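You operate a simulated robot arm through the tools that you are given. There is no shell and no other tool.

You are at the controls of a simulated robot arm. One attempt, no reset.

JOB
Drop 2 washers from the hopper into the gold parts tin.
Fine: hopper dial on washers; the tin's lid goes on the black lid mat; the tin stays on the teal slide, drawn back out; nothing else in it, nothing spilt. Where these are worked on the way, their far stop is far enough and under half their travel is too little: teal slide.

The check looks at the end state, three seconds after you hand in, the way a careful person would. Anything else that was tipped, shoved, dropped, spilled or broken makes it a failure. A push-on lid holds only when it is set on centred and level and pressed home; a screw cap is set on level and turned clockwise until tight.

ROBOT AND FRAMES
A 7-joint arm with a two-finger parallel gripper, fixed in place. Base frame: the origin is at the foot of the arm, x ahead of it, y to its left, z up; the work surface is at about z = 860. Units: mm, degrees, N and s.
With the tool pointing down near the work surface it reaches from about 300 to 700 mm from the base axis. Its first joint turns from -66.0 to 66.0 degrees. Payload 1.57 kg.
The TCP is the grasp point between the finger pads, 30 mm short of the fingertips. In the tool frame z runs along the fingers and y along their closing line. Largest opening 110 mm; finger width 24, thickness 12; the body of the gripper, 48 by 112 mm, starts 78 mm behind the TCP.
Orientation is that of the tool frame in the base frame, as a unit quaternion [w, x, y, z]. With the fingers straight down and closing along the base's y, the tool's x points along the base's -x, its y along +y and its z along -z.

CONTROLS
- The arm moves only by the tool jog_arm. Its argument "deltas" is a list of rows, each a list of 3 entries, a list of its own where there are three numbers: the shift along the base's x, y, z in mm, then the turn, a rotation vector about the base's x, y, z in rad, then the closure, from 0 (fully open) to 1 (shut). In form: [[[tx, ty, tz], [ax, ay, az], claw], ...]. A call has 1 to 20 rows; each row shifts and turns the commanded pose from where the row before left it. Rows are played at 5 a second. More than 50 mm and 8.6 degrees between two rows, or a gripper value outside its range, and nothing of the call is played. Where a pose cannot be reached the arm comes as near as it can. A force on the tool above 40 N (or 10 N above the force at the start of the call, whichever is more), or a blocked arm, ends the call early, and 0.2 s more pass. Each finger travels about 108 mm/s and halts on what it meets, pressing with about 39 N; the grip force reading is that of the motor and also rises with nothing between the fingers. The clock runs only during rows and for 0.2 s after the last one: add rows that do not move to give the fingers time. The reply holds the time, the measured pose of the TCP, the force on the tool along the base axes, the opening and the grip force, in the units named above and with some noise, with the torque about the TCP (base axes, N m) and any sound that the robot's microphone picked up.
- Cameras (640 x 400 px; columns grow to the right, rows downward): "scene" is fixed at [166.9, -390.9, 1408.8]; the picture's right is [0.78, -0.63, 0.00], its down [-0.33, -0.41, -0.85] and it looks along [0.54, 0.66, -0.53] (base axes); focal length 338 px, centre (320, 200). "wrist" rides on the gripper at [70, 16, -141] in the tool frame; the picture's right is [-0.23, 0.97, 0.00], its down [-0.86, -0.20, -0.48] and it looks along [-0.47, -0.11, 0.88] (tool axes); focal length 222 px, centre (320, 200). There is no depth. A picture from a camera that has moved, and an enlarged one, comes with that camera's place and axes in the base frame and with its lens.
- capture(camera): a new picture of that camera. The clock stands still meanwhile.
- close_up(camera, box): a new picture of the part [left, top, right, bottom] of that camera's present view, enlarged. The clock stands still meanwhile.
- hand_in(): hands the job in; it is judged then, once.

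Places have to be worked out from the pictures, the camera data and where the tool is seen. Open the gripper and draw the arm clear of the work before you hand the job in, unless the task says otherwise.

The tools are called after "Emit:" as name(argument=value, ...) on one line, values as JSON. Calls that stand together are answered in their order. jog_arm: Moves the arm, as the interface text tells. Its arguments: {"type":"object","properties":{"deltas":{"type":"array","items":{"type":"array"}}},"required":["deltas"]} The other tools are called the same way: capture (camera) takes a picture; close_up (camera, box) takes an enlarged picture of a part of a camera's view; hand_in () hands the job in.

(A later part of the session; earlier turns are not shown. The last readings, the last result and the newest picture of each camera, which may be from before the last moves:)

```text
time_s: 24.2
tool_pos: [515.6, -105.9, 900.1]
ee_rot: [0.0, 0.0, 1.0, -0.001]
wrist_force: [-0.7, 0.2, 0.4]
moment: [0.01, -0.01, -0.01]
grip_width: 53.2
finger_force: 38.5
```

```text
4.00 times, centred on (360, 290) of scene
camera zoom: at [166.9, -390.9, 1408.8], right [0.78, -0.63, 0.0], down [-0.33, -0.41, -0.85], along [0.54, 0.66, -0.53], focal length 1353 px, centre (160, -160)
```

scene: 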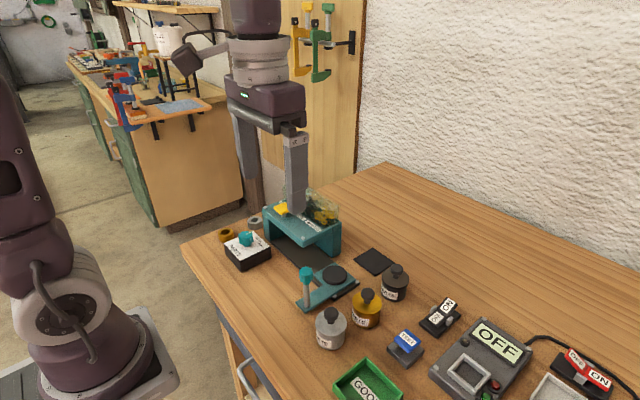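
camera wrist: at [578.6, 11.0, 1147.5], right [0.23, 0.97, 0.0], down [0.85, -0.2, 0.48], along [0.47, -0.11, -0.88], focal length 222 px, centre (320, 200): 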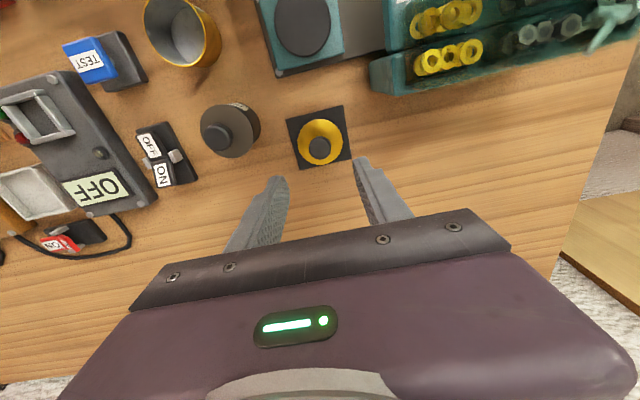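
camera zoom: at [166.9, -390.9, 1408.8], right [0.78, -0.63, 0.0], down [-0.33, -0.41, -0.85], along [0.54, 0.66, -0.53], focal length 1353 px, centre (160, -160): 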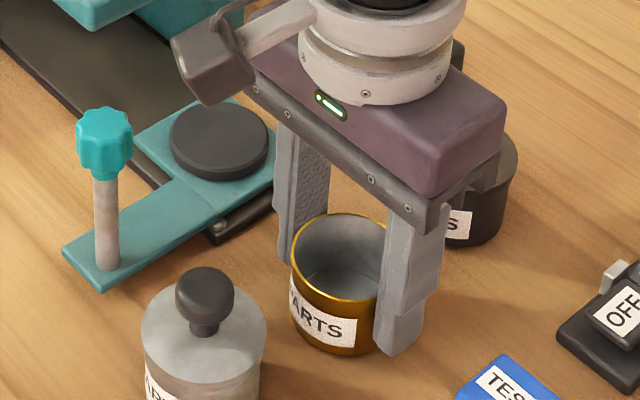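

I hold the tin (53.2 mm). I'll lift it 60 mm, carry it over the slide's pad, then check alignment.

Emit:
jog_arm(deltas=[[[0, 0, 10], [0, 0, 0], 0.65], [[0, 0, 20], [0, 0, 0], 0.65], [[0, 0, 20], [0, 0, 0], 0.65], [[4, 28, 0], [0, 0, 0], 0.65], [[5, 28, 0], [0, 0, 0], 0.65], [[5, 28, 0], [0, 0, 0], 0.65], [[5, 27.3, 0], [0, 0, 0], 0.65], [[0, 0, 0], [0, 0, 0], 0.65]])

Emit:
close_up(camera="wrist", box=[220, 80, 420, 230])

Emit:
close_up(camera="scene", box=[280, 220, 400, 320])

```text
time_s: 26.0
tool_pos: [533.6, 4.9, 949.7]
ee_rot: [0.0, 0.0, 1.0, 0.0]
wrist_force: [-0.6, -0.2, -1.1]
moment: [-0.02, 0.01, 0.0]
grip_width: 53.1
finger_force: 38.9
```

```text
2.67 times, centred on (320, 155) of wrist
camera zoom: at [464.0, 21.9, 1091.2], right [0.23, 0.97, 0.0], down [0.86, -0.2, 0.48], along [0.47, -0.11, -0.88], focal length 592 px, centre (320, 320)
```

zoom: 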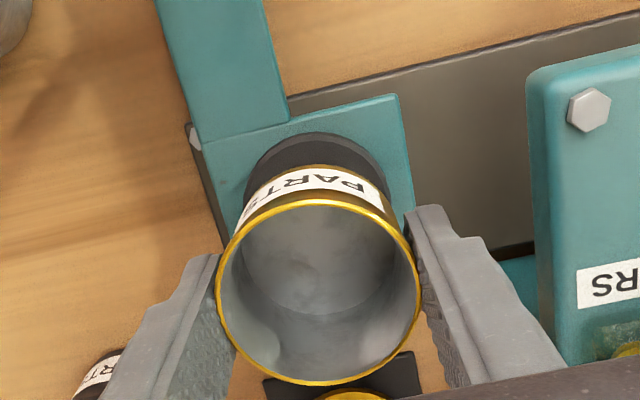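

```text
4.00 times, centred on (340, 270) of scene
camera zoom: at [166.9, -390.9, 1408.8], right [0.78, -0.63, 0.0], down [-0.33, -0.41, -0.85], along [0.54, 0.66, -0.53], focal length 1353 px, centre (240, -80)
```

zoom: 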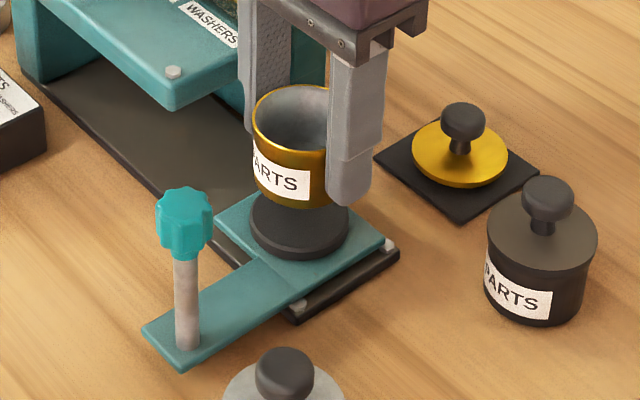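

The tin is centred over the pad within about a millimetre (531.2,5.5 vs 530.5,5.3). I'll lower it 20 mm, then creep down.

Emit:
jog_arm(deltas=[[[-0.5, 0, -10], [0, 0, 0], 0.65], [[0, 0, -10], [0, 0, 0], 0.65], [[0, 0, -3], [0, 0, 0], 0.65], [[0, 0, 0], [0, 0, 0], 0.65]])

Emit:
close_up(camera="scene", box=[310, 240, 380, 310])

```text
time_s: 27.0
tool_pos: [533.3, 5.4, 925.3]
ee_rot: [0.0, 0.0, 1.0, 0.0]
wrist_force: [-0.4, 0.3, -1.0]
moment: [0.01, 0.01, 0.01]
grip_width: 53.4
finger_force: 38.8
```

```text
5.71 times, centred on (345, 275) of scene
camera zoom: at [166.9, -390.9, 1408.8], right [0.78, -0.63, 0.0], down [-0.33, -0.41, -0.85], along [0.54, 0.66, -0.53], focal length 1933 px, centre (177, -229)
```

zoom: 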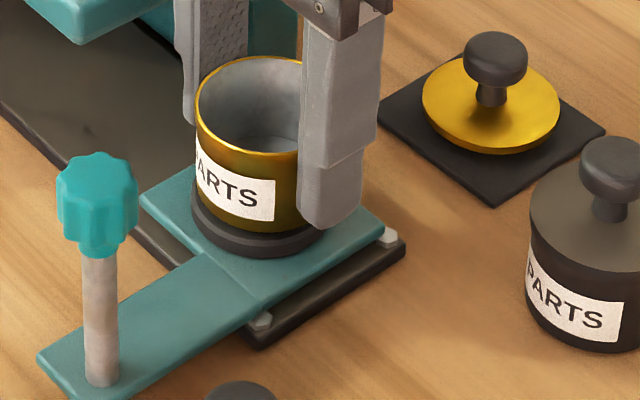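

Nearly down; I'll continue in 1.5 mm steps.

Emit:
jog_arm(deltas=[[[0, 0, -1.5], [0, 0, 0], 0.65], [[0, 0, -1.5], [0, 0, 0], 0.65], [[0, 0, 0], [0, 0, 0], 0.65]])

Emit:
close_up(camera="scene", box=[310, 240, 380, 310])

```text
time_s: 27.7
tool_pos: [534.0, 5.7, 923.6]
ee_rot: [0.001, 0.0, 1.0, 0.0]
wrist_force: [-4.5, 0.3, 10.7]
moment: [-0.02, 0.23, 0.0]
grip_width: 53.1
finger_force: 39.0
stopped in row 3: the force on the tool passed its limit at 42 N (the readings are from after the stop); the commanded pose is now the measured one
```

```text
5.71 times, centred on (345, 275) of scene
camera zoom: at [166.6, -390.9, 1408.8], right [0.78, -0.63, 0.0], down [-0.33, -0.41, -0.85], along [0.54, 0.66, -0.53], focal length 1933 px, centre (177, -229)
```

zoom: 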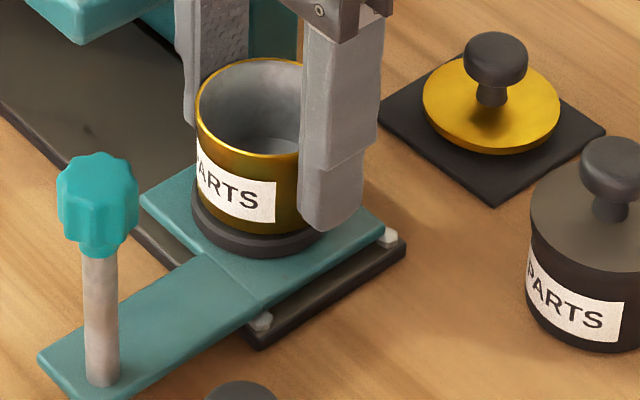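

The tin has landed on the pad. I'll release it gently and rise.

Emit:
jog_arm(deltas=[[[0, 0, 0.3], [0, 0, 0], 0.5], [[0, 0, 0], [0, 0, 0], 0.35], [[0, 0, 0], [0, 0, 0], 0.3], [[0, 0, 20], [0, 0, 0], 0.3], [[0, 0, 30], [0, 0, 0], 0.3], [[0, 0, 40], [0, 0, 0], 0.3], [[0, 0, 0], [0, 0, 0], 0.3]])

Emit:
close_up(camera="scene", box=[300, 230, 390, 320])

Emit:
capture(camera="wrist")

Emit:
close_up(camera="wrist", box=[250, 80, 410, 200])

```text
time_s: 29.3
tool_pos: [534.7, 5.1, 1016.9]
ee_rot: [0.001, -0.001, 1.0, 0.001]
wrist_force: [0.3, -0.4, 0.5]
moment: [0.01, -0.01, -0.01]
grip_width: 77.0
finger_force: 0.0
```

```text
4.44 times, centred on (345, 275) of scene
camera zoom: at [166.9, -390.9, 1408.8], right [0.78, -0.63, 0.0], down [-0.33, -0.41, -0.85], along [0.54, 0.66, -0.53], focal length 1504 px, centre (209, -133)
```

zoom: 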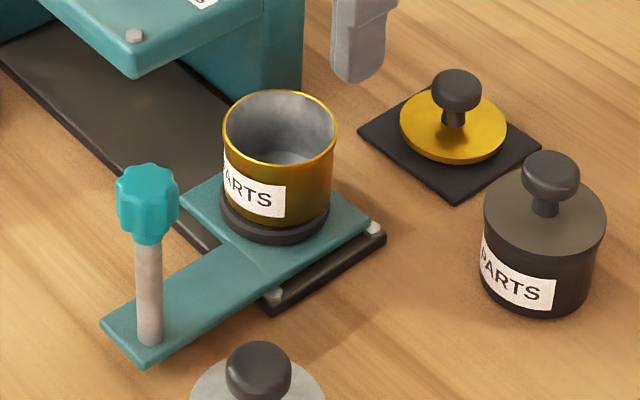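

```text
taken
camera wrist: at [465.3, 22.0, 1157.0], right [0.23, 0.97, 0.0], down [0.85, -0.2, 0.48], along [0.47, -0.11, -0.88], focal length 222 px, centre (320, 200)
```

wrist: 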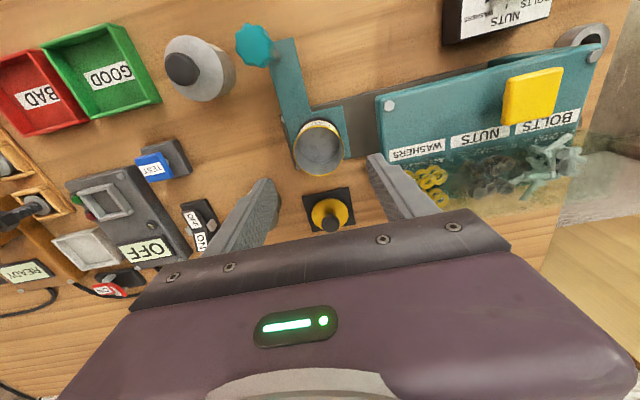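

```text
3.33 times, centred on (330, 140) of wrist
camera zoom: at [465.3, 22.0, 1157.0], right [0.23, 0.97, 0.0], down [0.85, -0.2, 0.48], along [0.47, -0.11, -0.88], focal length 740 px, centre (287, 400)
```

zoom: 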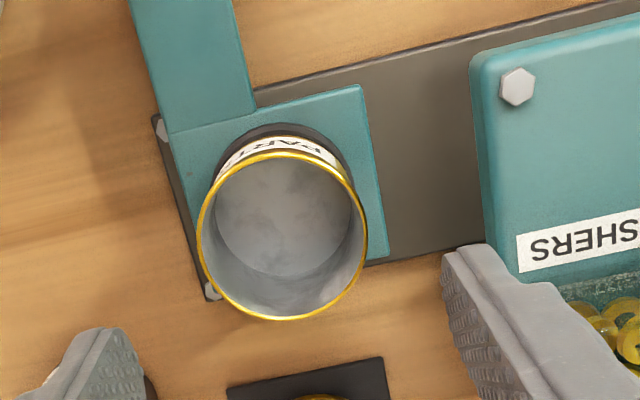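

The tin stands centred on the pad, empty, and the hopper plate underside (≈940) clears its rim (≈924). Next I move to view the slide's post knob closely.

Emit:
jog_arm(deltas=[[[0, 0, 35], [0, 0, 0], 0.3], [[-45, 0, 5], [0, 0, 0], 0.4], [[-45, -5, 0], [0, 0, 0], 0.4], [[-45, -8, 0], [0, 0, 0], 0.4], [[0, 0, 0], [0, 0, 0], 0.4]])

Emit:
close_up(camera="wrist", box=[230, 100, 410, 230])

Emit:
capture(camera="wrist")

Emit:
close_up(camera="scene", box=[200, 180, 380, 310])

```text
time_s: 30.5
tool_pos: [398.2, -8.0, 1056.2]
ee_rot: [0.002, 0.0, 1.0, 0.0]
wrist_force: [0.0, 0.0, -0.3]
moment: [0.03, -0.02, -0.01]
grip_width: 66.0
finger_force: 0.1
```

```text
3.08 times, centred on (320, 165) of wrist
camera zoom: at [328.5, 8.7, 1196.5], right [0.23, 0.97, 0.0], down [0.85, -0.2, 0.48], along [0.47, -0.11, -0.88], focal length 684 px, centre (320, 308)
```

zoom: 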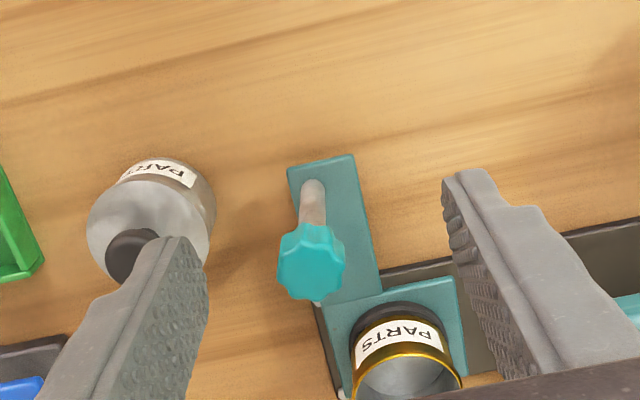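

```text
taken
camera wrist: at [328.5, 8.7, 1196.5], right [0.23, 0.97, 0.0], down [0.85, -0.2, 0.48], along [0.47, -0.11, -0.88], focal length 222 px, centre (320, 200)
```

wrist: 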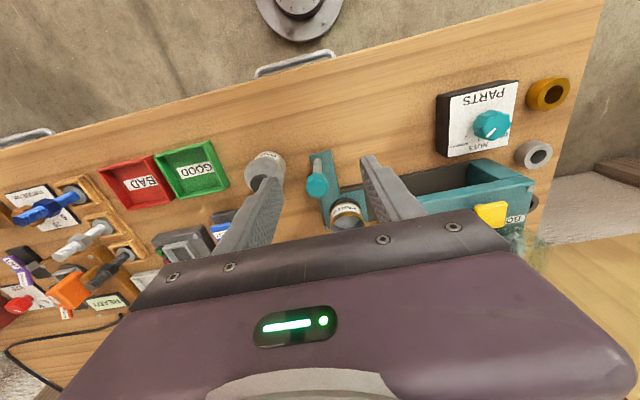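

```text
3.08 times, centred on (290, 245) of scene
camera zoom: at [166.8, -390.9, 1408.8], right [0.78, -0.63, 0.0], down [-0.33, -0.41, -0.85], along [0.54, 0.66, -0.53], focal length 1041 px, centre (412, 62)
```

zoom: 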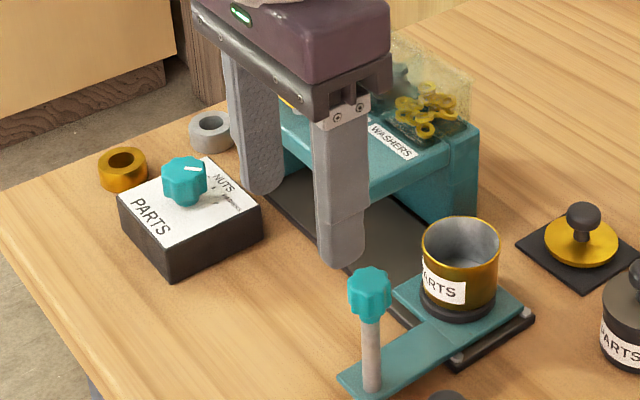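

The slide post knob is at about (437.5,-20), top z≈962. I'll straddle it with fingers closing along y at TCP z≈950 and grip it.

Emit:
jog_arm(deltas=[[[39.3, -12, 0], [0, 0, 0], 0.4], [[0, 0, -40], [0, 0, 0], 0.4], [[0, 0, -36], [0, 0, 0], 0.4], [[0, 0, -30], [0, 0, 0], 0.4], [[0, 0, 0], [0, 0, 0], 0.65], [[0, 0, 0], [0, 0, 0], 0.85], [[0, 0, 0], [0, 0, 0], 0.9]])

Emit:
close_up(camera="wrist", box=[230, 100, 410, 230])

Emit:
close_up(camera="scene", box=[240, 220, 380, 320])

```text
time_s: 32.1
tool_pos: [437.5, -19.6, 948.9]
ee_rot: [0.001, -0.001, 1.0, 0.001]
wrist_force: [-0.3, 3.4, -11.6]
moment: [0.04, -0.63, 0.0]
grip_width: 24.4
finger_force: 36.0
```

```text
3.08 times, centred on (320, 165) of wrist
camera zoom: at [368.8, -3.4, 1089.7], right [0.23, 0.97, 0.0], down [0.85, -0.2, 0.48], along [0.47, -0.11, -0.88], focal length 684 px, centre (320, 308)
```

zoom: 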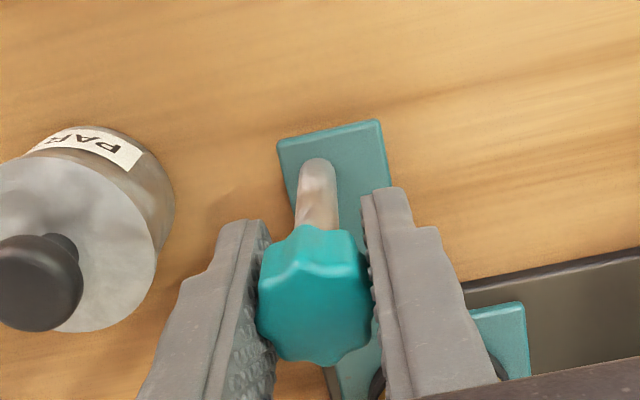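

```text
4.00 times, centred on (310, 270) of scene
camera zoom: at [167.0, -390.8, 1408.8], right [0.78, -0.63, 0.0], down [-0.33, -0.41, -0.85], along [0.54, 0.66, -0.53], focal length 1353 px, centre (360, -80)
```

zoom: 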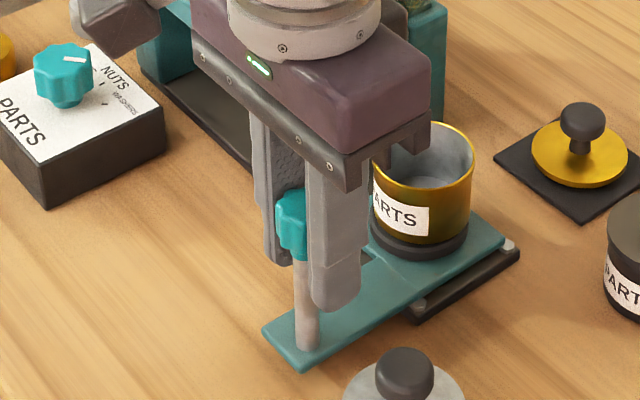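

The knob is gripped. I'll push the slide gently along +y, 6 mm a row.

Emit:
jog_arm(deltas=[[[0, 2, 0], [0, 0, 0], 0.9], [[0, 4, 0], [0, 0, 0], 0.9], [[0, 6, 0], [0, 0, 0], 0.9], [[0, 6, 0], [0, 0, 0], 0.9], [[0, 6, 0], [0, 0, 0], 0.9], [[0, 6, 0], [0, 0, 0], 0.9], [[0, 6, 0], [0, 0, 0], 0.9], [[0, 6, 0], [0, 0, 0], 0.9], [[0, 6, 0], [0, 0, 0], 0.9], [[0, 4, 0], [0, 0, 0], 0.9], [[0, 0, 0], [0, 0, 0], 0.9]])

Emit:
close_up(camera="scene", box=[220, 200, 380, 320])

```text
time_s: 34.5
tool_pos: [437.3, 32.6, 949.0]
ee_rot: [0.001, 0.0, 1.0, 0.0]
wrist_force: [10.9, -0.5, -21.8]
moment: [0.01, -0.16, 0.04]
grip_width: 24.5
finger_force: 36.5
```

```text
3.33 times, centred on (300, 260) of scene
camera zoom: at [167.5, -390.9, 1408.7], right [0.78, -0.63, 0.0], down [-0.34, -0.41, -0.85], along [0.54, 0.66, -0.53], focal length 1128 px, centre (387, 0)
```

zoom: 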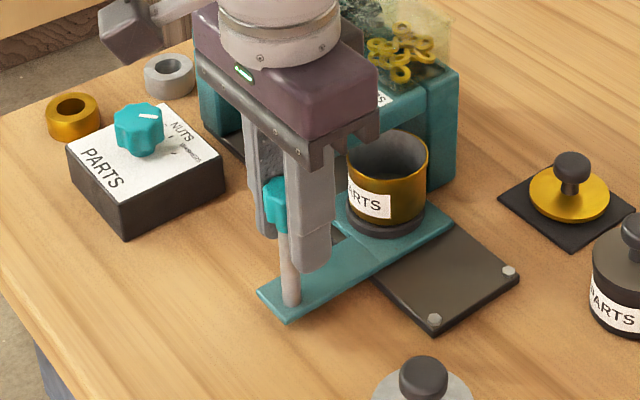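

The slide moves smoothly with the tin upright. I'll relax the vertical pull by 1 mm and continue to push until the far stop.

Emit:
jog_arm(deltas=[[[0.5, 2, -1], [0, 0, 0], 0.9], [[0, 5, 0], [0, 0, 0], 0.9], [[0, 6, 0], [0, 0, 0], 0.9], [[0, 6, 0], [0, 0, 0], 0.9], [[0, 6, 0], [0, 0, 0], 0.9], [[0, 6, 0], [0, 0, 0], 0.9], [[0, 6, 0], [0, 0, 0], 0.9], [[0, 6, 0], [0, 0, 0], 0.9], [[0, 5, 0], [0, 0, 0], 0.9], [[0, 0, 0], [0, 0, 0], 0.9]])

Emit:
close_up(camera="scene", box=[220, 200, 380, 320])

```text
time_s: 36.7
tool_pos: [438.8, 80.1, 949.6]
ee_rot: [0.001, 0.0, 1.0, 0.001]
wrist_force: [-0.3, 0.3, 19.9]
moment: [-0.01, -0.15, -0.03]
grip_width: 24.7
finger_force: 36.1
```

```text
3.33 times, centred on (300, 260) of scene
camera zoom: at [166.6, -391.0, 1408.8], right [0.78, -0.63, 0.0], down [-0.33, -0.41, -0.85], along [0.54, 0.66, -0.53], focal length 1128 px, centre (387, 0)
```

zoom: 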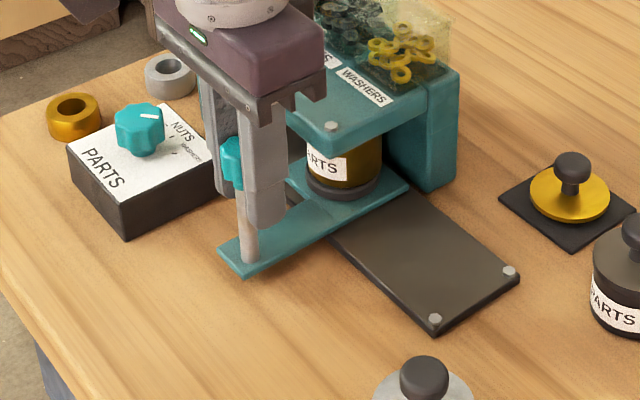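

The tin goes under the plate without touching. Continuing toward the far stop with a small height correction.

Emit:
jog_arm(deltas=[[[0, 2, 0.5], [0, 0, 0], 0.9], [[0, 5, 0], [0, 0, 0], 0.9], [[0, 5, 0], [0, 0, 0], 0.9], [[0, 5, 0], [0, 0, 0], 0.9], [[0, 5, 0], [0, 0, 0], 0.9], [[0, 5, 0], [0, 0, 0], 0.9], [[0, 4, 0], [0, 0, 0], 0.9], [[0, 0, 0], [0, 0, 0], 0.9]])

Emit:
close_up(camera="scene", box=[220, 200, 380, 320])

```text
time_s: 38.0
tool_pos: [439.5, 94.5, 947.8]
ee_rot: [0.0, 0.004, 1.0, -0.005]
wrist_force: [1.4, -10.4, -0.6]
moment: [-0.04, -0.07, 0.07]
grip_width: 24.4
finger_force: 36.2
stopped in row 6: the force on the tool passed its limit at 47 N (the readings are from after the stop); the commanded pose is now the measured one
```

```text
3.33 times, centred on (300, 260) of scene
camera zoom: at [166.9, -391.2, 1408.7], right [0.78, -0.63, 0.0], down [-0.33, -0.41, -0.85], along [0.54, 0.66, -0.53], focal length 1128 px, centre (387, 0)
```

zoom: 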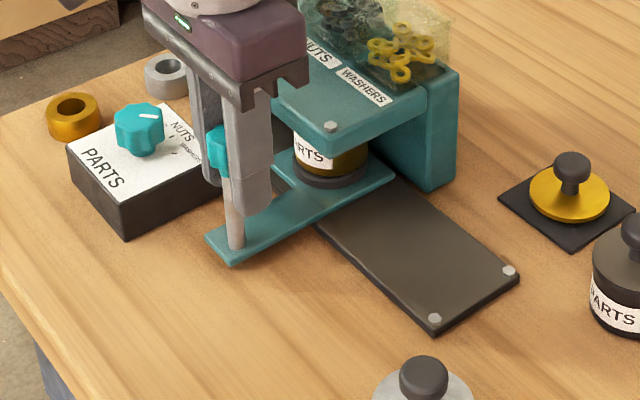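

The push met a firm stop at y≈94.5 (travel ≈115 mm). I'll check whether this is the slide's end stop or some obstruction.

Emit:
close_up(camera="scene", box=[260, 215, 340, 275])

Emit:
capture(camera="wrist")

Emit:
close_up(camera="wrist", box=[300, 80, 500, 220])

```text
6.67 times, centred on (300, 245) of scene
camera zoom: at [166.9, -391.2, 1408.7], right [0.78, -0.63, 0.0], down [-0.33, -0.41, -0.85], along [0.54, 0.66, -0.53], focal length 2255 px, centre (453, -100)
```

zoom: 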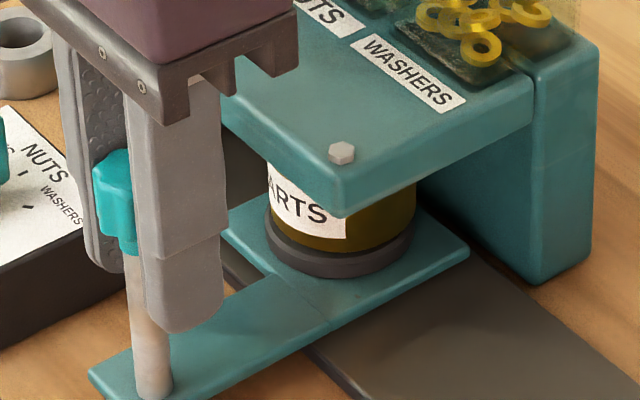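

```text
taken
camera wrist: at [369.2, 113.6, 1089.3], right [0.23, 0.97, -0.01], down [0.85, -0.2, 0.48], along [0.46, -0.12, -0.88], focal length 222 px, centre (320, 200)
```

wrist: 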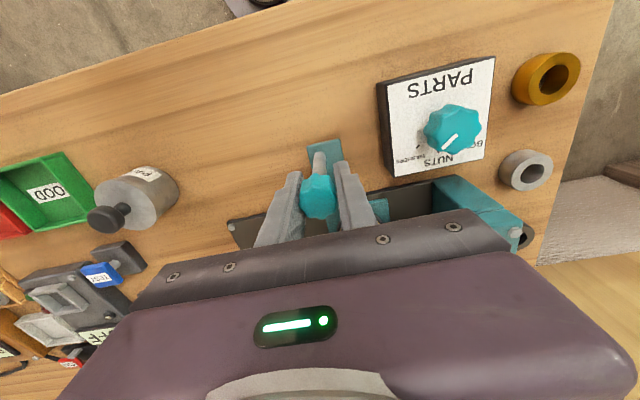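

```text
2.86 times, centred on (400, 150) of wrist
camera zoom: at [369.2, 113.6, 1089.3], right [0.23, 0.97, -0.01], down [0.85, -0.2, 0.48], along [0.46, -0.12, -0.88], focal length 635 px, centre (91, 343)
```

zoom: 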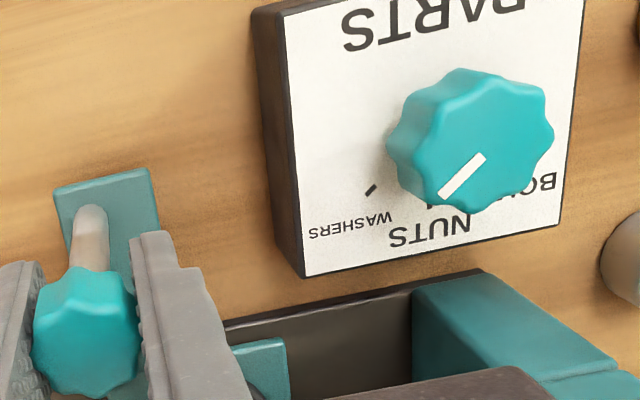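

The tin hasn't shifted on its pad, so this looks like the slide's own stop. I'll confirm with a gentle push of a few 1 mm steps.

Emit:
jog_arm(deltas=[[[0, 1, 0], [0, 0, 0], 0.9], [[0, 1, 0], [0, 0, 0], 0.9], [[0, 1, 0], [0, 0, 0], 0.9], [[0, 0, 0], [0, 0, 0], 0.9]])

Emit:
close_up(camera="scene", box=[260, 215, 340, 275])

```text
time_s: 38.8
tool_pos: [439.2, 94.8, 948.5]
ee_rot: [-0.001, 0.005, 1.0, -0.006]
wrist_force: [-0.7, -8.7, 0.0]
moment: [-0.06, -0.14, 0.03]
grip_width: 24.4
finger_force: 36.8
stopped in row 4: the force on the tool passed its limit at 42 N (the readings are from after the stop); the commanded pose is now the measured one
```

```text
6.67 times, centred on (300, 245) of scene
camera zoom: at [166.9, -391.1, 1408.7], right [0.78, -0.63, 0.0], down [-0.33, -0.41, -0.85], along [0.54, 0.66, -0.53], focal length 2255 px, centre (453, -100)
```

zoom: 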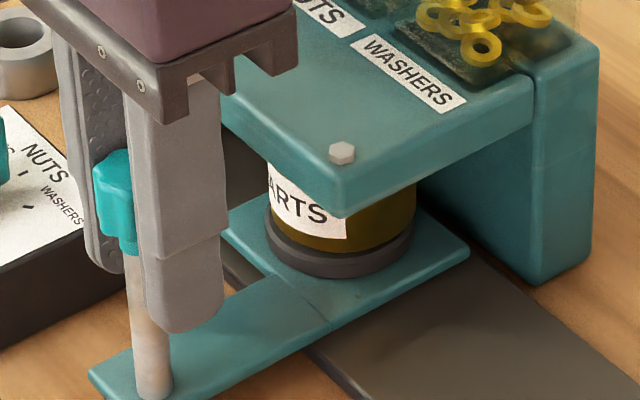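

It is a rigid stop, so the tin is fully under the hopper. I'll release the knob and rise to look at the yellow button, which triangulates to about (511,163), top z≈985.

Emit:
jog_arm(deltas=[[[0, 0, 0], [0, 0, 0], 0.7], [[0, 0, 0], [0, 0, 0], 0.5], [[0, 0, 0], [0, 0, 0], 0.5], [[0, 0, 30], [0, 0, 0], 0.5], [[0, 0, 40], [0, 0, 0], 0.5], [[0, 0, 40], [0, 0, 0], 0.6], [[0, 20, 20], [0, 0, 0], 0.8], [[0, 20, 0], [0, 0, 0], 1], [[0, 0, 0], [0, 0, 0], 1], [[0, 0, 0], [0, 0, 0], 1]])

Emit:
capture(camera="wrist")

Emit:
close_up(camera="wrist", box=[250, 90, 430, 220])

Emit:
close_up(camera="scene", box=[230, 180, 370, 280])

```text
time_s: 41.0
tool_pos: [437.9, 136.2, 1079.1]
ee_rot: [-0.001, 0.005, 1.0, -0.005]
wrist_force: [0.1, -0.6, -0.3]
moment: [-0.01, -0.02, -0.05]
grip_width: 0.1
finger_force: 21.0
```

```text
taken
camera wrist: at [369.4, 155.3, 1219.6], right [0.24, 0.97, -0.01], down [0.85, -0.2, 0.48], along [0.46, -0.12, -0.88], focal length 222 px, centre (320, 200)
```

wrist: 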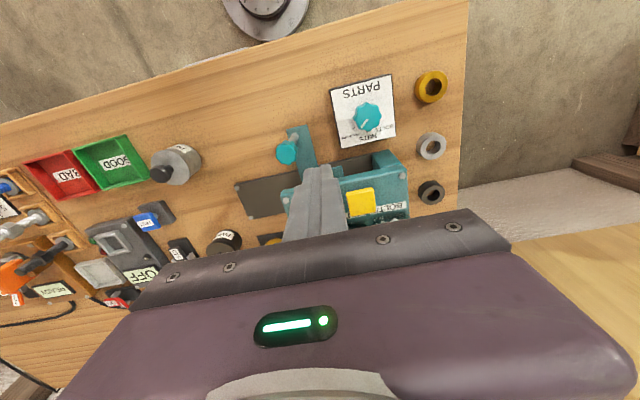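

```text
3.08 times, centred on (340, 155) of wrist
camera zoom: at [369.4, 155.3, 1219.6], right [0.24, 0.97, -0.01], down [0.85, -0.2, 0.48], along [0.46, -0.12, -0.88], focal length 684 px, centre (258, 338)
```

zoom: 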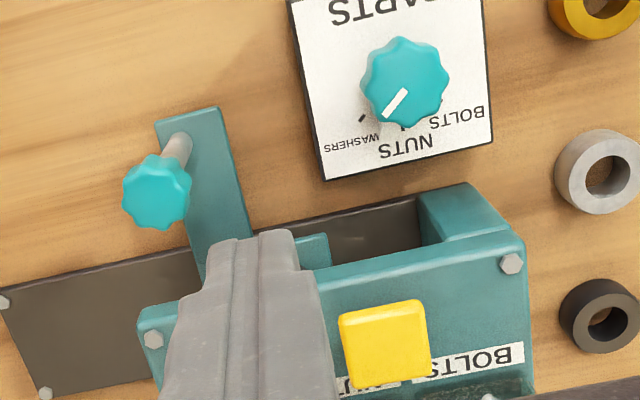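

```text
4.00 times, centred on (300, 230) of scene
camera zoom: at [166.9, -390.9, 1408.8], right [0.78, -0.63, 0.0], down [-0.33, -0.41, -0.85], along [0.54, 0.66, -0.53], focal length 1353 px, centre (400, 80)
```

zoom: 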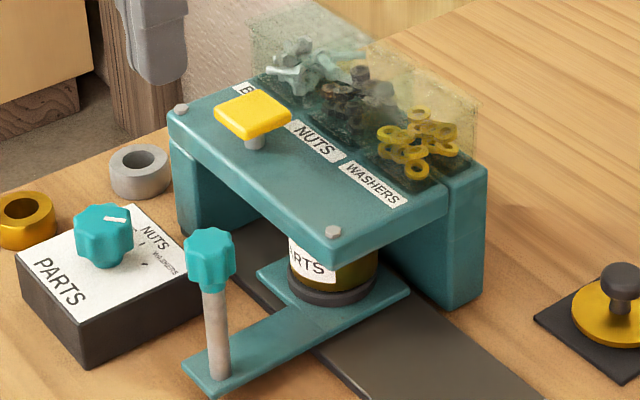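

The button's position needs refining, so I'll straighten the small tilt, open the fingers for a clear view and move the camera so the button is near the image centre.

Emit:
jog_arm(deltas=[[[10, 10, 10], [0.01, 0, 0.01], 0.5], [[20, 15, 0], [0, 0, 0], 0.2], [[0, 8, 0], [0, 0, 0], 0.0], [[0, 0, 0], [0, 0, 0], 0]])

Emit:
capture(camera="wrist")

Emit:
close_up(camera="wrist", box=[250, 90, 430, 220])

```text
time_s: 42.0
tool_pos: [468.7, 169.8, 1087.9]
ee_rot: [-0.001, 0.0, 1.0, -0.001]
wrist_force: [0.5, 0.4, -0.3]
moment: [0.0, 0.0, 0.01]
grip_width: 110.2
finger_force: 0.1
```

```text
taken
camera wrist: at [399.4, 186.4, 1229.9], right [0.23, 0.97, 0.0], down [0.86, -0.2, 0.48], along [0.46, -0.11, -0.88], focal length 222 px, centre (320, 200)
```

wrist: 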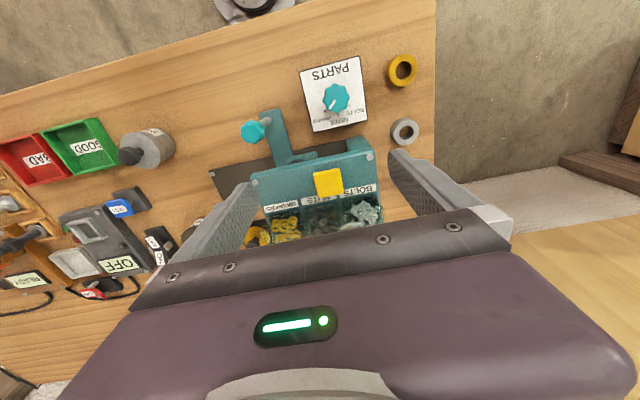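

```text
3.08 times, centred on (340, 155) of wrist
camera zoom: at [399.4, 186.4, 1229.9], right [0.23, 0.97, 0.0], down [0.86, -0.2, 0.48], along [0.46, -0.11, -0.88], focal length 684 px, centre (258, 338)
```

zoom: 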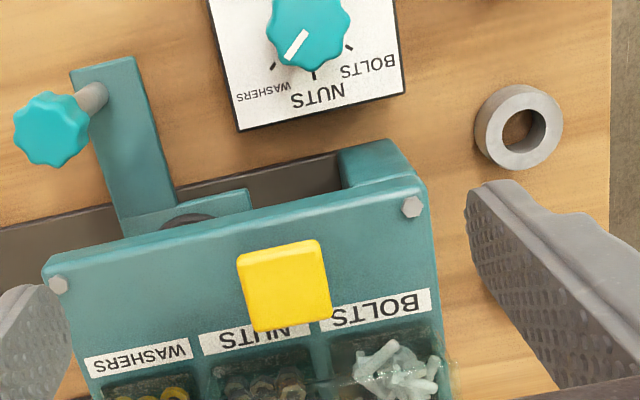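

The button cap centre comes out at about (509,172), top z≈983, and the dial pointer clearly lies at the WASHERS tick. I'll close the fingers and go to just above the button.

Emit:
jog_arm(deltas=[[[20, 1, 0], [0, 0, 0], 0.5], [[20.3, 1, 0], [0, 0, 0], 0.9], [[0, 0, -20], [0, 0, 0], 1], [[0, 0, -20], [0, 0, 0], 1], [[0, 0, -20], [0, 0, 0], 1], [[0, 0, -6], [0, 0, 0], 1], [[0, 0, 0], [0, 0, 0], 1]])

Emit:
close_up(camera="scene", box=[230, 170, 370, 270])

Emit:
close_up(camera="wrist", box=[250, 90, 430, 220])

```text
time_s: 43.6
tool_pos: [508.3, 171.2, 1022.2]
ee_rot: [-0.001, 0.0, 1.0, -0.001]
wrist_force: [0.0, -0.3, 0.3]
moment: [-0.01, 0.03, -0.02]
grip_width: 0.2
finger_force: 21.1
```

```text
4.00 times, centred on (300, 220) of scene
camera zoom: at [166.9, -390.9, 1408.8], right [0.78, -0.63, 0.0], down [-0.33, -0.41, -0.85], along [0.54, 0.66, -0.53], focal length 1353 px, centre (400, 120)
```

zoom: 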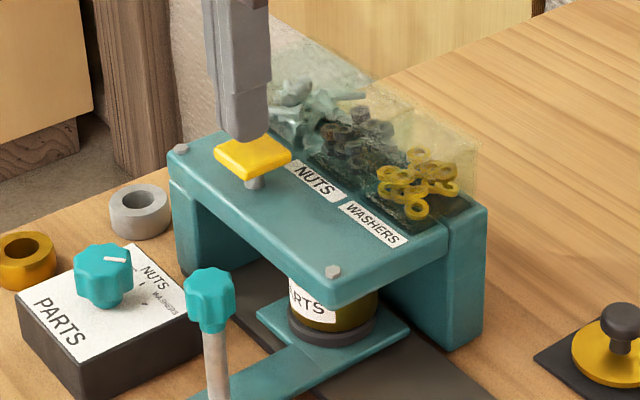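

```text
3.08 times, centred on (340, 155) of wrist
camera zoom: at [439.1, 187.9, 1163.2], right [0.23, 0.97, 0.0], down [0.86, -0.2, 0.48], along [0.46, -0.11, -0.88], focal length 684 px, centre (258, 338)
```

zoom: 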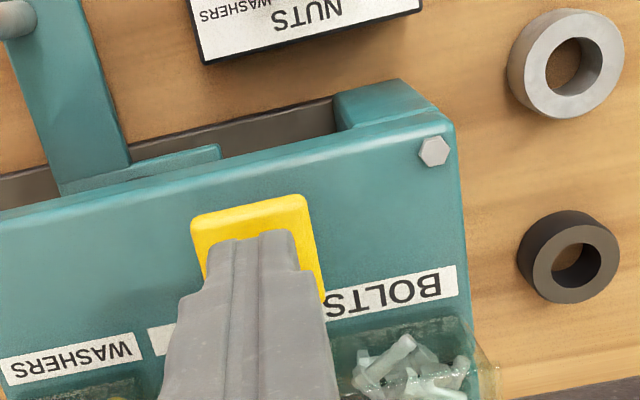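

The tip is centred above the cap, about 9 mm clear. Now the first press, in small steps until the button bottoms out.

Emit:
jog_arm(deltas=[[[0, 0, -3], [0, 0, 0], 1], [[0, 0, -3], [0, 0, 0], 1], [[0, 0, -2], [0, 0, 0], 1], [[0, 0, -2], [0, 0, 0], 1], [[0, 0, -2], [0, 0, 0], 1], [[0, 0, -2], [0, 0, 0], 1]])

Emit:
close_up(camera="scene", box=[230, 170, 370, 270])

```text
time_s: 45.0
tool_pos: [509.0, 171.3, 1007.5]
ee_rot: [0.0, 0.001, 1.0, 0.0]
wrist_force: [-0.4, 0.7, 1.2]
moment: [0.02, 0.03, -0.01]
grip_width: 0.0
finger_force: 21.4
```

```text
4.00 times, centred on (300, 220) of scene
camera zoom: at [166.8, -390.9, 1408.8], right [0.78, -0.63, 0.0], down [-0.33, -0.41, -0.85], along [0.54, 0.66, -0.53], focal length 1353 px, centre (400, 120)
```

zoom: 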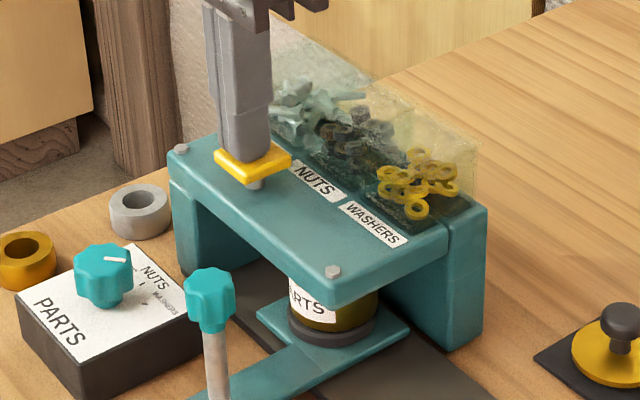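

The tip is just touching (z≈977.5). I'll continue pressing.

Emit:
jog_arm(deltas=[[[0, 0, -1.5], [0, 0, 0], 1], [[0, 0, -1.5], [0, 0, 0], 1], [[0, 0, -1.5], [0, 0, 0], 1], [[0, 0, -1.5], [0, 0, 0], 1]])

Emit:
close_up(camera="scene", box=[230, 170, 370, 270])

```text
time_s: 46.0
tool_pos: [508.8, 171.9, 1002.3]
ee_rot: [0.0, 0.0, 1.0, -0.002]
wrist_force: [1.4, -0.2, 2.2]
moment: [0.02, -0.03, -0.01]
grip_width: 0.1
finger_force: 21.1
heard: click
```

```text
4.00 times, centred on (300, 220) of scene
camera zoom: at [166.9, -390.9, 1408.8], right [0.78, -0.63, 0.0], down [-0.33, -0.41, -0.85], along [0.54, 0.66, -0.53], focal length 1353 px, centre (400, 120)
```

zoom: 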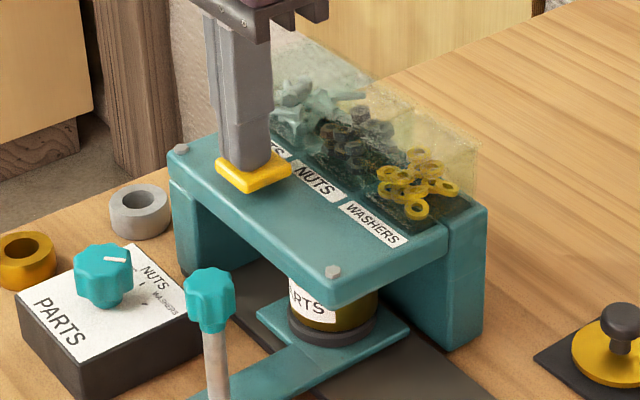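

A click was heard and the cap is down. I'll release fully, wait, and look for signs of the dropped washer.

Emit:
jog_arm(deltas=[[[0, 0, 8], [0, 0, 0], 1], [[0, 0, 12], [0, 0, 0], 1], [[0, 0, 0], [0, 0, 0], 1], [[0, 0, 0], [0, 0, 0], 1], [[0, 0, 0], [0, 0, 0], 1]])

Emit:
close_up(camera="scene", box=[230, 170, 370, 270])

Emit:
close_up(camera="scene", box=[280, 225, 340, 275])

```text
time_s: 47.2
tool_pos: [508.9, 170.5, 1023.6]
ee_rot: [-0.001, 0.0, 1.0, -0.001]
wrist_force: [0.3, -0.4, -0.8]
moment: [0.02, -0.01, 0.02]
grip_width: 0.0
finger_force: 21.3
```

```text
4.00 times, centred on (300, 220) of scene
camera zoom: at [166.9, -390.9, 1408.8], right [0.78, -0.63, 0.0], down [-0.33, -0.41, -0.85], along [0.54, 0.66, -0.53], focal length 1353 px, centre (400, 120)
```

zoom: 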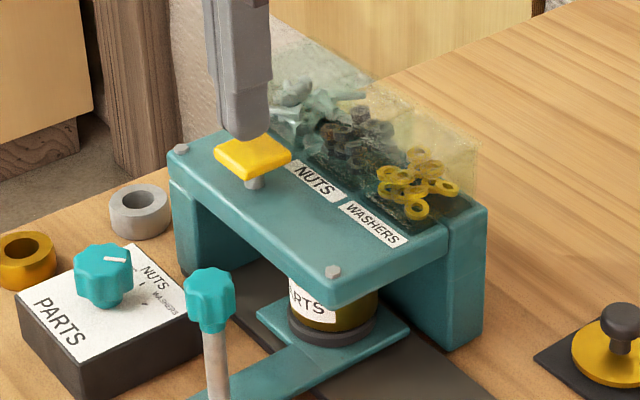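

```text
8.00 times, centred on (310, 250) of scene
camera zoom: at [166.9, -390.9, 1408.8], right [0.78, -0.63, 0.0], down [-0.33, -0.41, -0.85], along [0.54, 0.66, -0.53], focal length 2706 px, centre (400, -200)
```

zoom: 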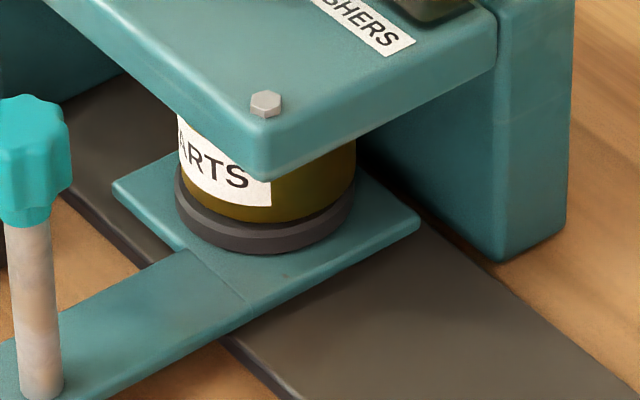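

The cap sprang back, the washer pile looks one fewer and nothing is spilt. I'll press a second time the same way.

Emit:
jog_arm(deltas=[[[0, 0, -6], [0, 0, 0], 1], [[0, 0, -6], [0, 0, 0], 1], [[0, 0, -2], [0, 0, 0], 1], [[0, 0, -1.5], [0, 0, 0], 1], [[0, 0, -1.5], [0, 0, 0], 1], [[0, 0, -1.5], [0, 0, 0], 1], [[0, 0, -1.5], [0, 0, 0], 1]])

Emit:
close_up(camera="scene", box=[230, 170, 370, 270])

```text
time_s: 48.8
tool_pos: [508.8, 171.6, 1002.3]
ee_rot: [-0.001, 0.0, 1.0, -0.002]
wrist_force: [0.8, 0.3, 1.4]
moment: [0.05, -0.04, 0.01]
grip_width: 0.0
finger_force: 21.6
heard: click
```

```text
4.00 times, centred on (300, 220) of scene
camera zoom: at [166.9, -390.9, 1408.8], right [0.78, -0.63, 0.0], down [-0.33, -0.41, -0.85], along [0.54, 0.66, -0.53], focal length 1353 px, centre (400, 120)
```

zoom: 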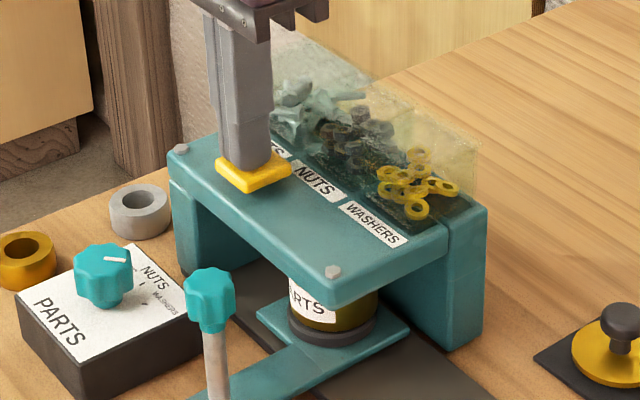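

Second click heard. I'll rise clear, open the gripper, and go back over the slide's post at about (438.5,95).

Emit:
jog_arm(deltas=[[[0, 0, 10], [0, 0, 0], 1], [[0, 0, 30], [0, 0, 0], 1], [[0, 0, 40], [0, 0, 0], 0.8], [[-35, -30, 0], [0, 0, 0], 0.4], [[-35, -30, 0], [0, 0, 0], 0.4], [[0, -16.7, 0], [0, 0, 0], 0.4], [[0, 0, 0], [0, 0, 0], 0.4]])

Emit:
close_up(camera="wrist", box=[230, 100, 410, 230])

Emit:
close_up(camera="scene", box=[230, 170, 370, 300])

```text
time_s: 50.4
tool_pos: [438.4, 94.1, 1081.2]
ee_rot: [-0.002, 0.0, 1.0, -0.002]
wrist_force: [0.0, 0.8, -0.3]
moment: [-0.02, -0.01, -0.02]
grip_width: 66.1
finger_force: 0.0
```

```text
3.08 times, centred on (320, 165) of wrist
camera zoom: at [369.5, 110.9, 1223.0], right [0.23, 0.97, 0.0], down [0.86, -0.2, 0.48], along [0.47, -0.11, -0.88], focal length 684 px, centre (320, 308)
```

zoom: 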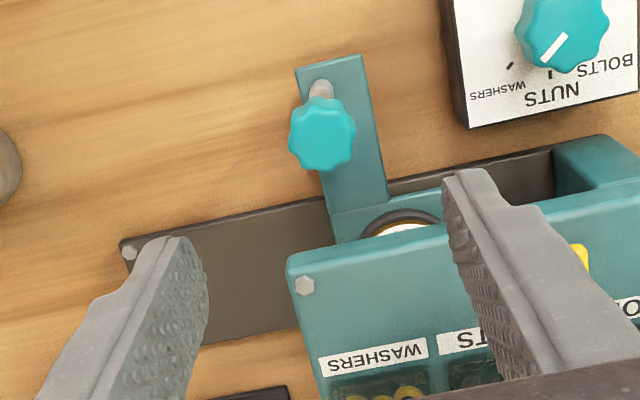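

```text
3.08 times, centred on (300, 235) of scene
camera zoom: at [166.8, -391.0, 1408.8], right [0.78, -0.63, 0.0], down [-0.33, -0.41, -0.85], along [0.54, 0.66, -0.53], focal length 1041 px, centre (382, 92)
```

zoom: 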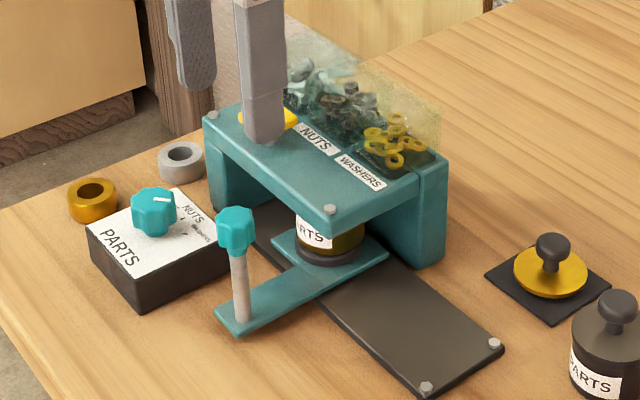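

The knob is at about (436,96). I'll descend around it and grip it again.

Emit:
jog_arm(deltas=[[[-1, 1.2, -32], [0, 0, 0], 0.4], [[0, 0, -35], [0, 0, 0], 0.4], [[0, 0, -35], [0, 0, 0], 0.4], [[0, 0, -30], [0, 0, 0], 0.4], [[0, 0, 0], [0, 0, 0], 0.65], [[0, 0, 0], [0, 0, 0], 0.85], [[0, 0, 0], [0, 0, 0], 0.9], [[0, 0, 0], [0, 0, 0], 0.9]])

Emit:
close_up(camera="wrist", box=[230, 100, 410, 230])

```text
time_s: 52.2
tool_pos: [438.7, 95.0, 949.8]
ee_rot: [-0.001, 0.0, 1.0, -0.001]
wrist_force: [-0.5, -1.4, -19.0]
moment: [0.08, -0.92, 0.0]
grip_width: 24.8
finger_force: 36.1
```

```text
3.08 times, centred on (320, 165) of wrist
camera zoom: at [368.3, 112.1, 1091.2], right [0.23, 0.97, 0.0], down [0.86, -0.2, 0.48], along [0.46, -0.11, -0.88], focal length 684 px, centre (320, 308)
```

zoom: 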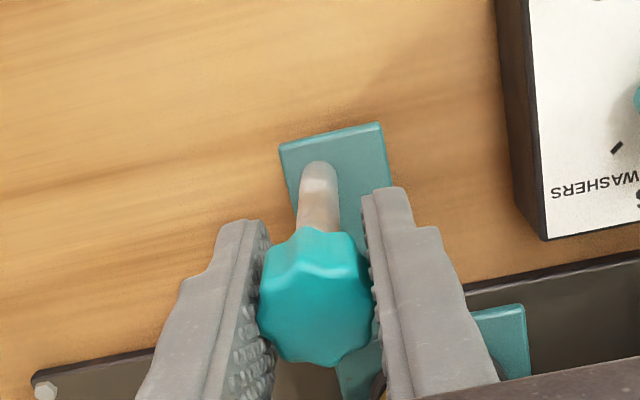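

The knob is gripped. I'll ease the vertical load and draw the slide back gently.

Emit:
jog_arm(deltas=[[[0, -1, -0.6], [0, 0, 0], 0.9], [[0, -3, 0], [0, 0, 0], 0.9], [[0, -5, 0], [0, 0, 0], 0.9], [[0, -5, 0], [0, 0, 0], 0.9], [[0, -5, 0], [0, 0, 0], 0.9], [[0, -5, 0], [0, 0, 0], 0.9], [[0, -5, 0], [0, 0, 0], 0.9], [[0, -5, 0], [0, 0, 0], 0.9], [[0, -5, 0], [0, 0, 0], 0.9], [[0, -5, 0], [0, 0, 0], 0.9], [[0, -5, 0], [0, 0, 0], 0.9], [[0, -4, 0], [0, 0, 0], 0.9], [[0, 0, 0], [0, 0, 0], 0.9]])

Emit:
close_up(camera="scene", box=[220, 200, 380, 320])

```text
time_s: 55.0
tool_pos: [438.3, 41.4, 949.6]
ee_rot: [0.0, -0.002, 1.0, -0.002]
wrist_force: [-11.6, 0.5, 32.6]
moment: [0.01, 0.04, 0.01]
grip_width: 24.8
finger_force: 36.7
```

```text
3.33 times, centred on (300, 260) of scene
camera zoom: at [166.1, -391.0, 1408.9], right [0.78, -0.63, 0.0], down [-0.33, -0.41, -0.85], along [0.54, 0.66, -0.53], focal length 1128 px, centre (387, 0)
```

zoom: 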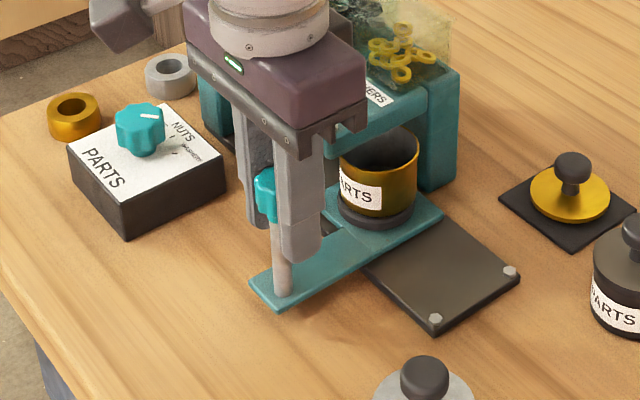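

The slide is coming back fine; upward load is 33 N, so I raise 1.2 mm and continue drawing out.

Emit:
jog_arm(deltas=[[[-0.3, -1, 1.2], [0, 0, 0], 0.9], [[0, -3, 0], [0, 0, 0], 0.9], [[0, -5, 0], [0, 0, 0], 0.9], [[0, -5, 0], [0, 0, 0], 0.9], [[0, -5, 0], [0, 0, 0], 0.9], [[0, -5, 0], [0, 0, 0], 0.9], [[0, -5, 0], [0, 0, 0], 0.9], [[0, -5, 0], [0, 0, 0], 0.9], [[0, -5, 0], [0, 0, 0], 0.9], [[0, -5, 0], [0, 0, 0], 0.9], [[0, -5, 0], [0, 0, 0], 0.9], [[0, -4, 0], [0, 0, 0], 0.9], [[0, 0, 0], [0, 0, 0], 0.9]])

Emit:
close_up(camera="scene", box=[240, 220, 380, 320])

```text
time_s: 57.8
tool_pos: [437.9, -11.4, 951.3]
ee_rot: [-0.002, -0.001, 1.0, -0.002]
wrist_force: [-2.0, 0.8, -32.3]
moment: [0.0, 0.06, 0.04]
grip_width: 24.5
finger_force: 36.2
```

```text
4.00 times, centred on (310, 270) of scene
camera zoom: at [167.2, -391.0, 1408.8], right [0.78, -0.63, 0.0], down [-0.33, -0.41, -0.85], along [0.54, 0.66, -0.53], focal length 1353 px, centre (360, -80)
```

zoom: 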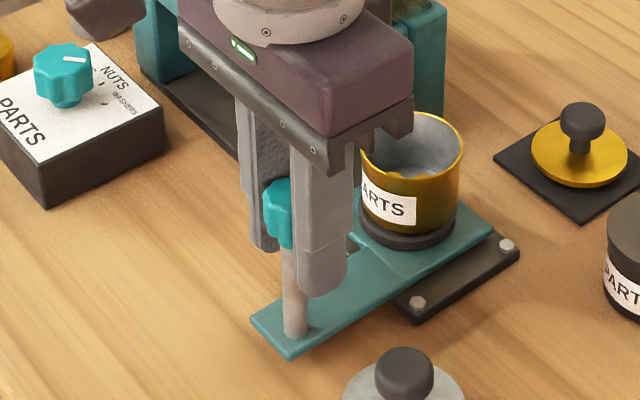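

About 8 mm remains to the start position. I'll relax the height slightly and finish the draw gently to the stop.

Emit:
jog_arm(deltas=[[[0, -1, -0.8], [0, 0, 0], 0.9], [[0, -2, 0], [0, 0, 0], 0.9], [[0, -2, 0], [0, 0, 0], 0.9], [[0, -2, 0], [0, 0, 0], 0.9], [[0, -1.5, 0], [0, 0, 0], 0.9], [[0, -1, 0], [0, 0, 0], 0.9], [[0, 0, 0], [0, 0, 0], 0.9]])

Emit:
close_up(camera="scene", box=[240, 220, 380, 320])

```text
time_s: 59.4
tool_pos: [437.1, -20.9, 951.8]
ee_rot: [0.0, 0.0, 1.0, -0.002]
wrist_force: [-8.2, 1.3, 33.6]
moment: [0.01, 0.04, -0.04]
grip_width: 24.7
finger_force: 36.3
```

```text
4.00 times, centred on (310, 270) of scene
camera zoom: at [166.2, -390.9, 1408.9], right [0.78, -0.63, 0.0], down [-0.33, -0.41, -0.85], along [0.54, 0.66, -0.53], focal length 1353 px, centre (360, -80)
```

zoom: 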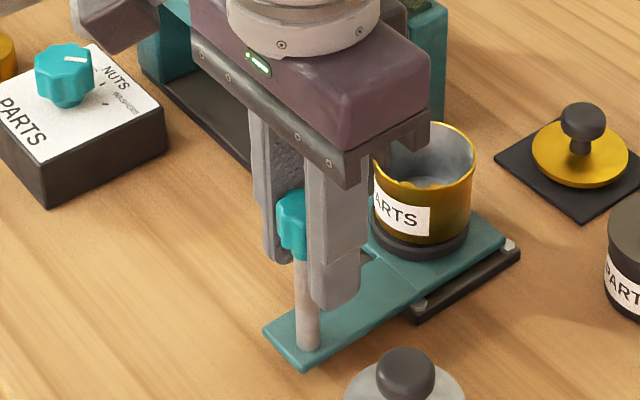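

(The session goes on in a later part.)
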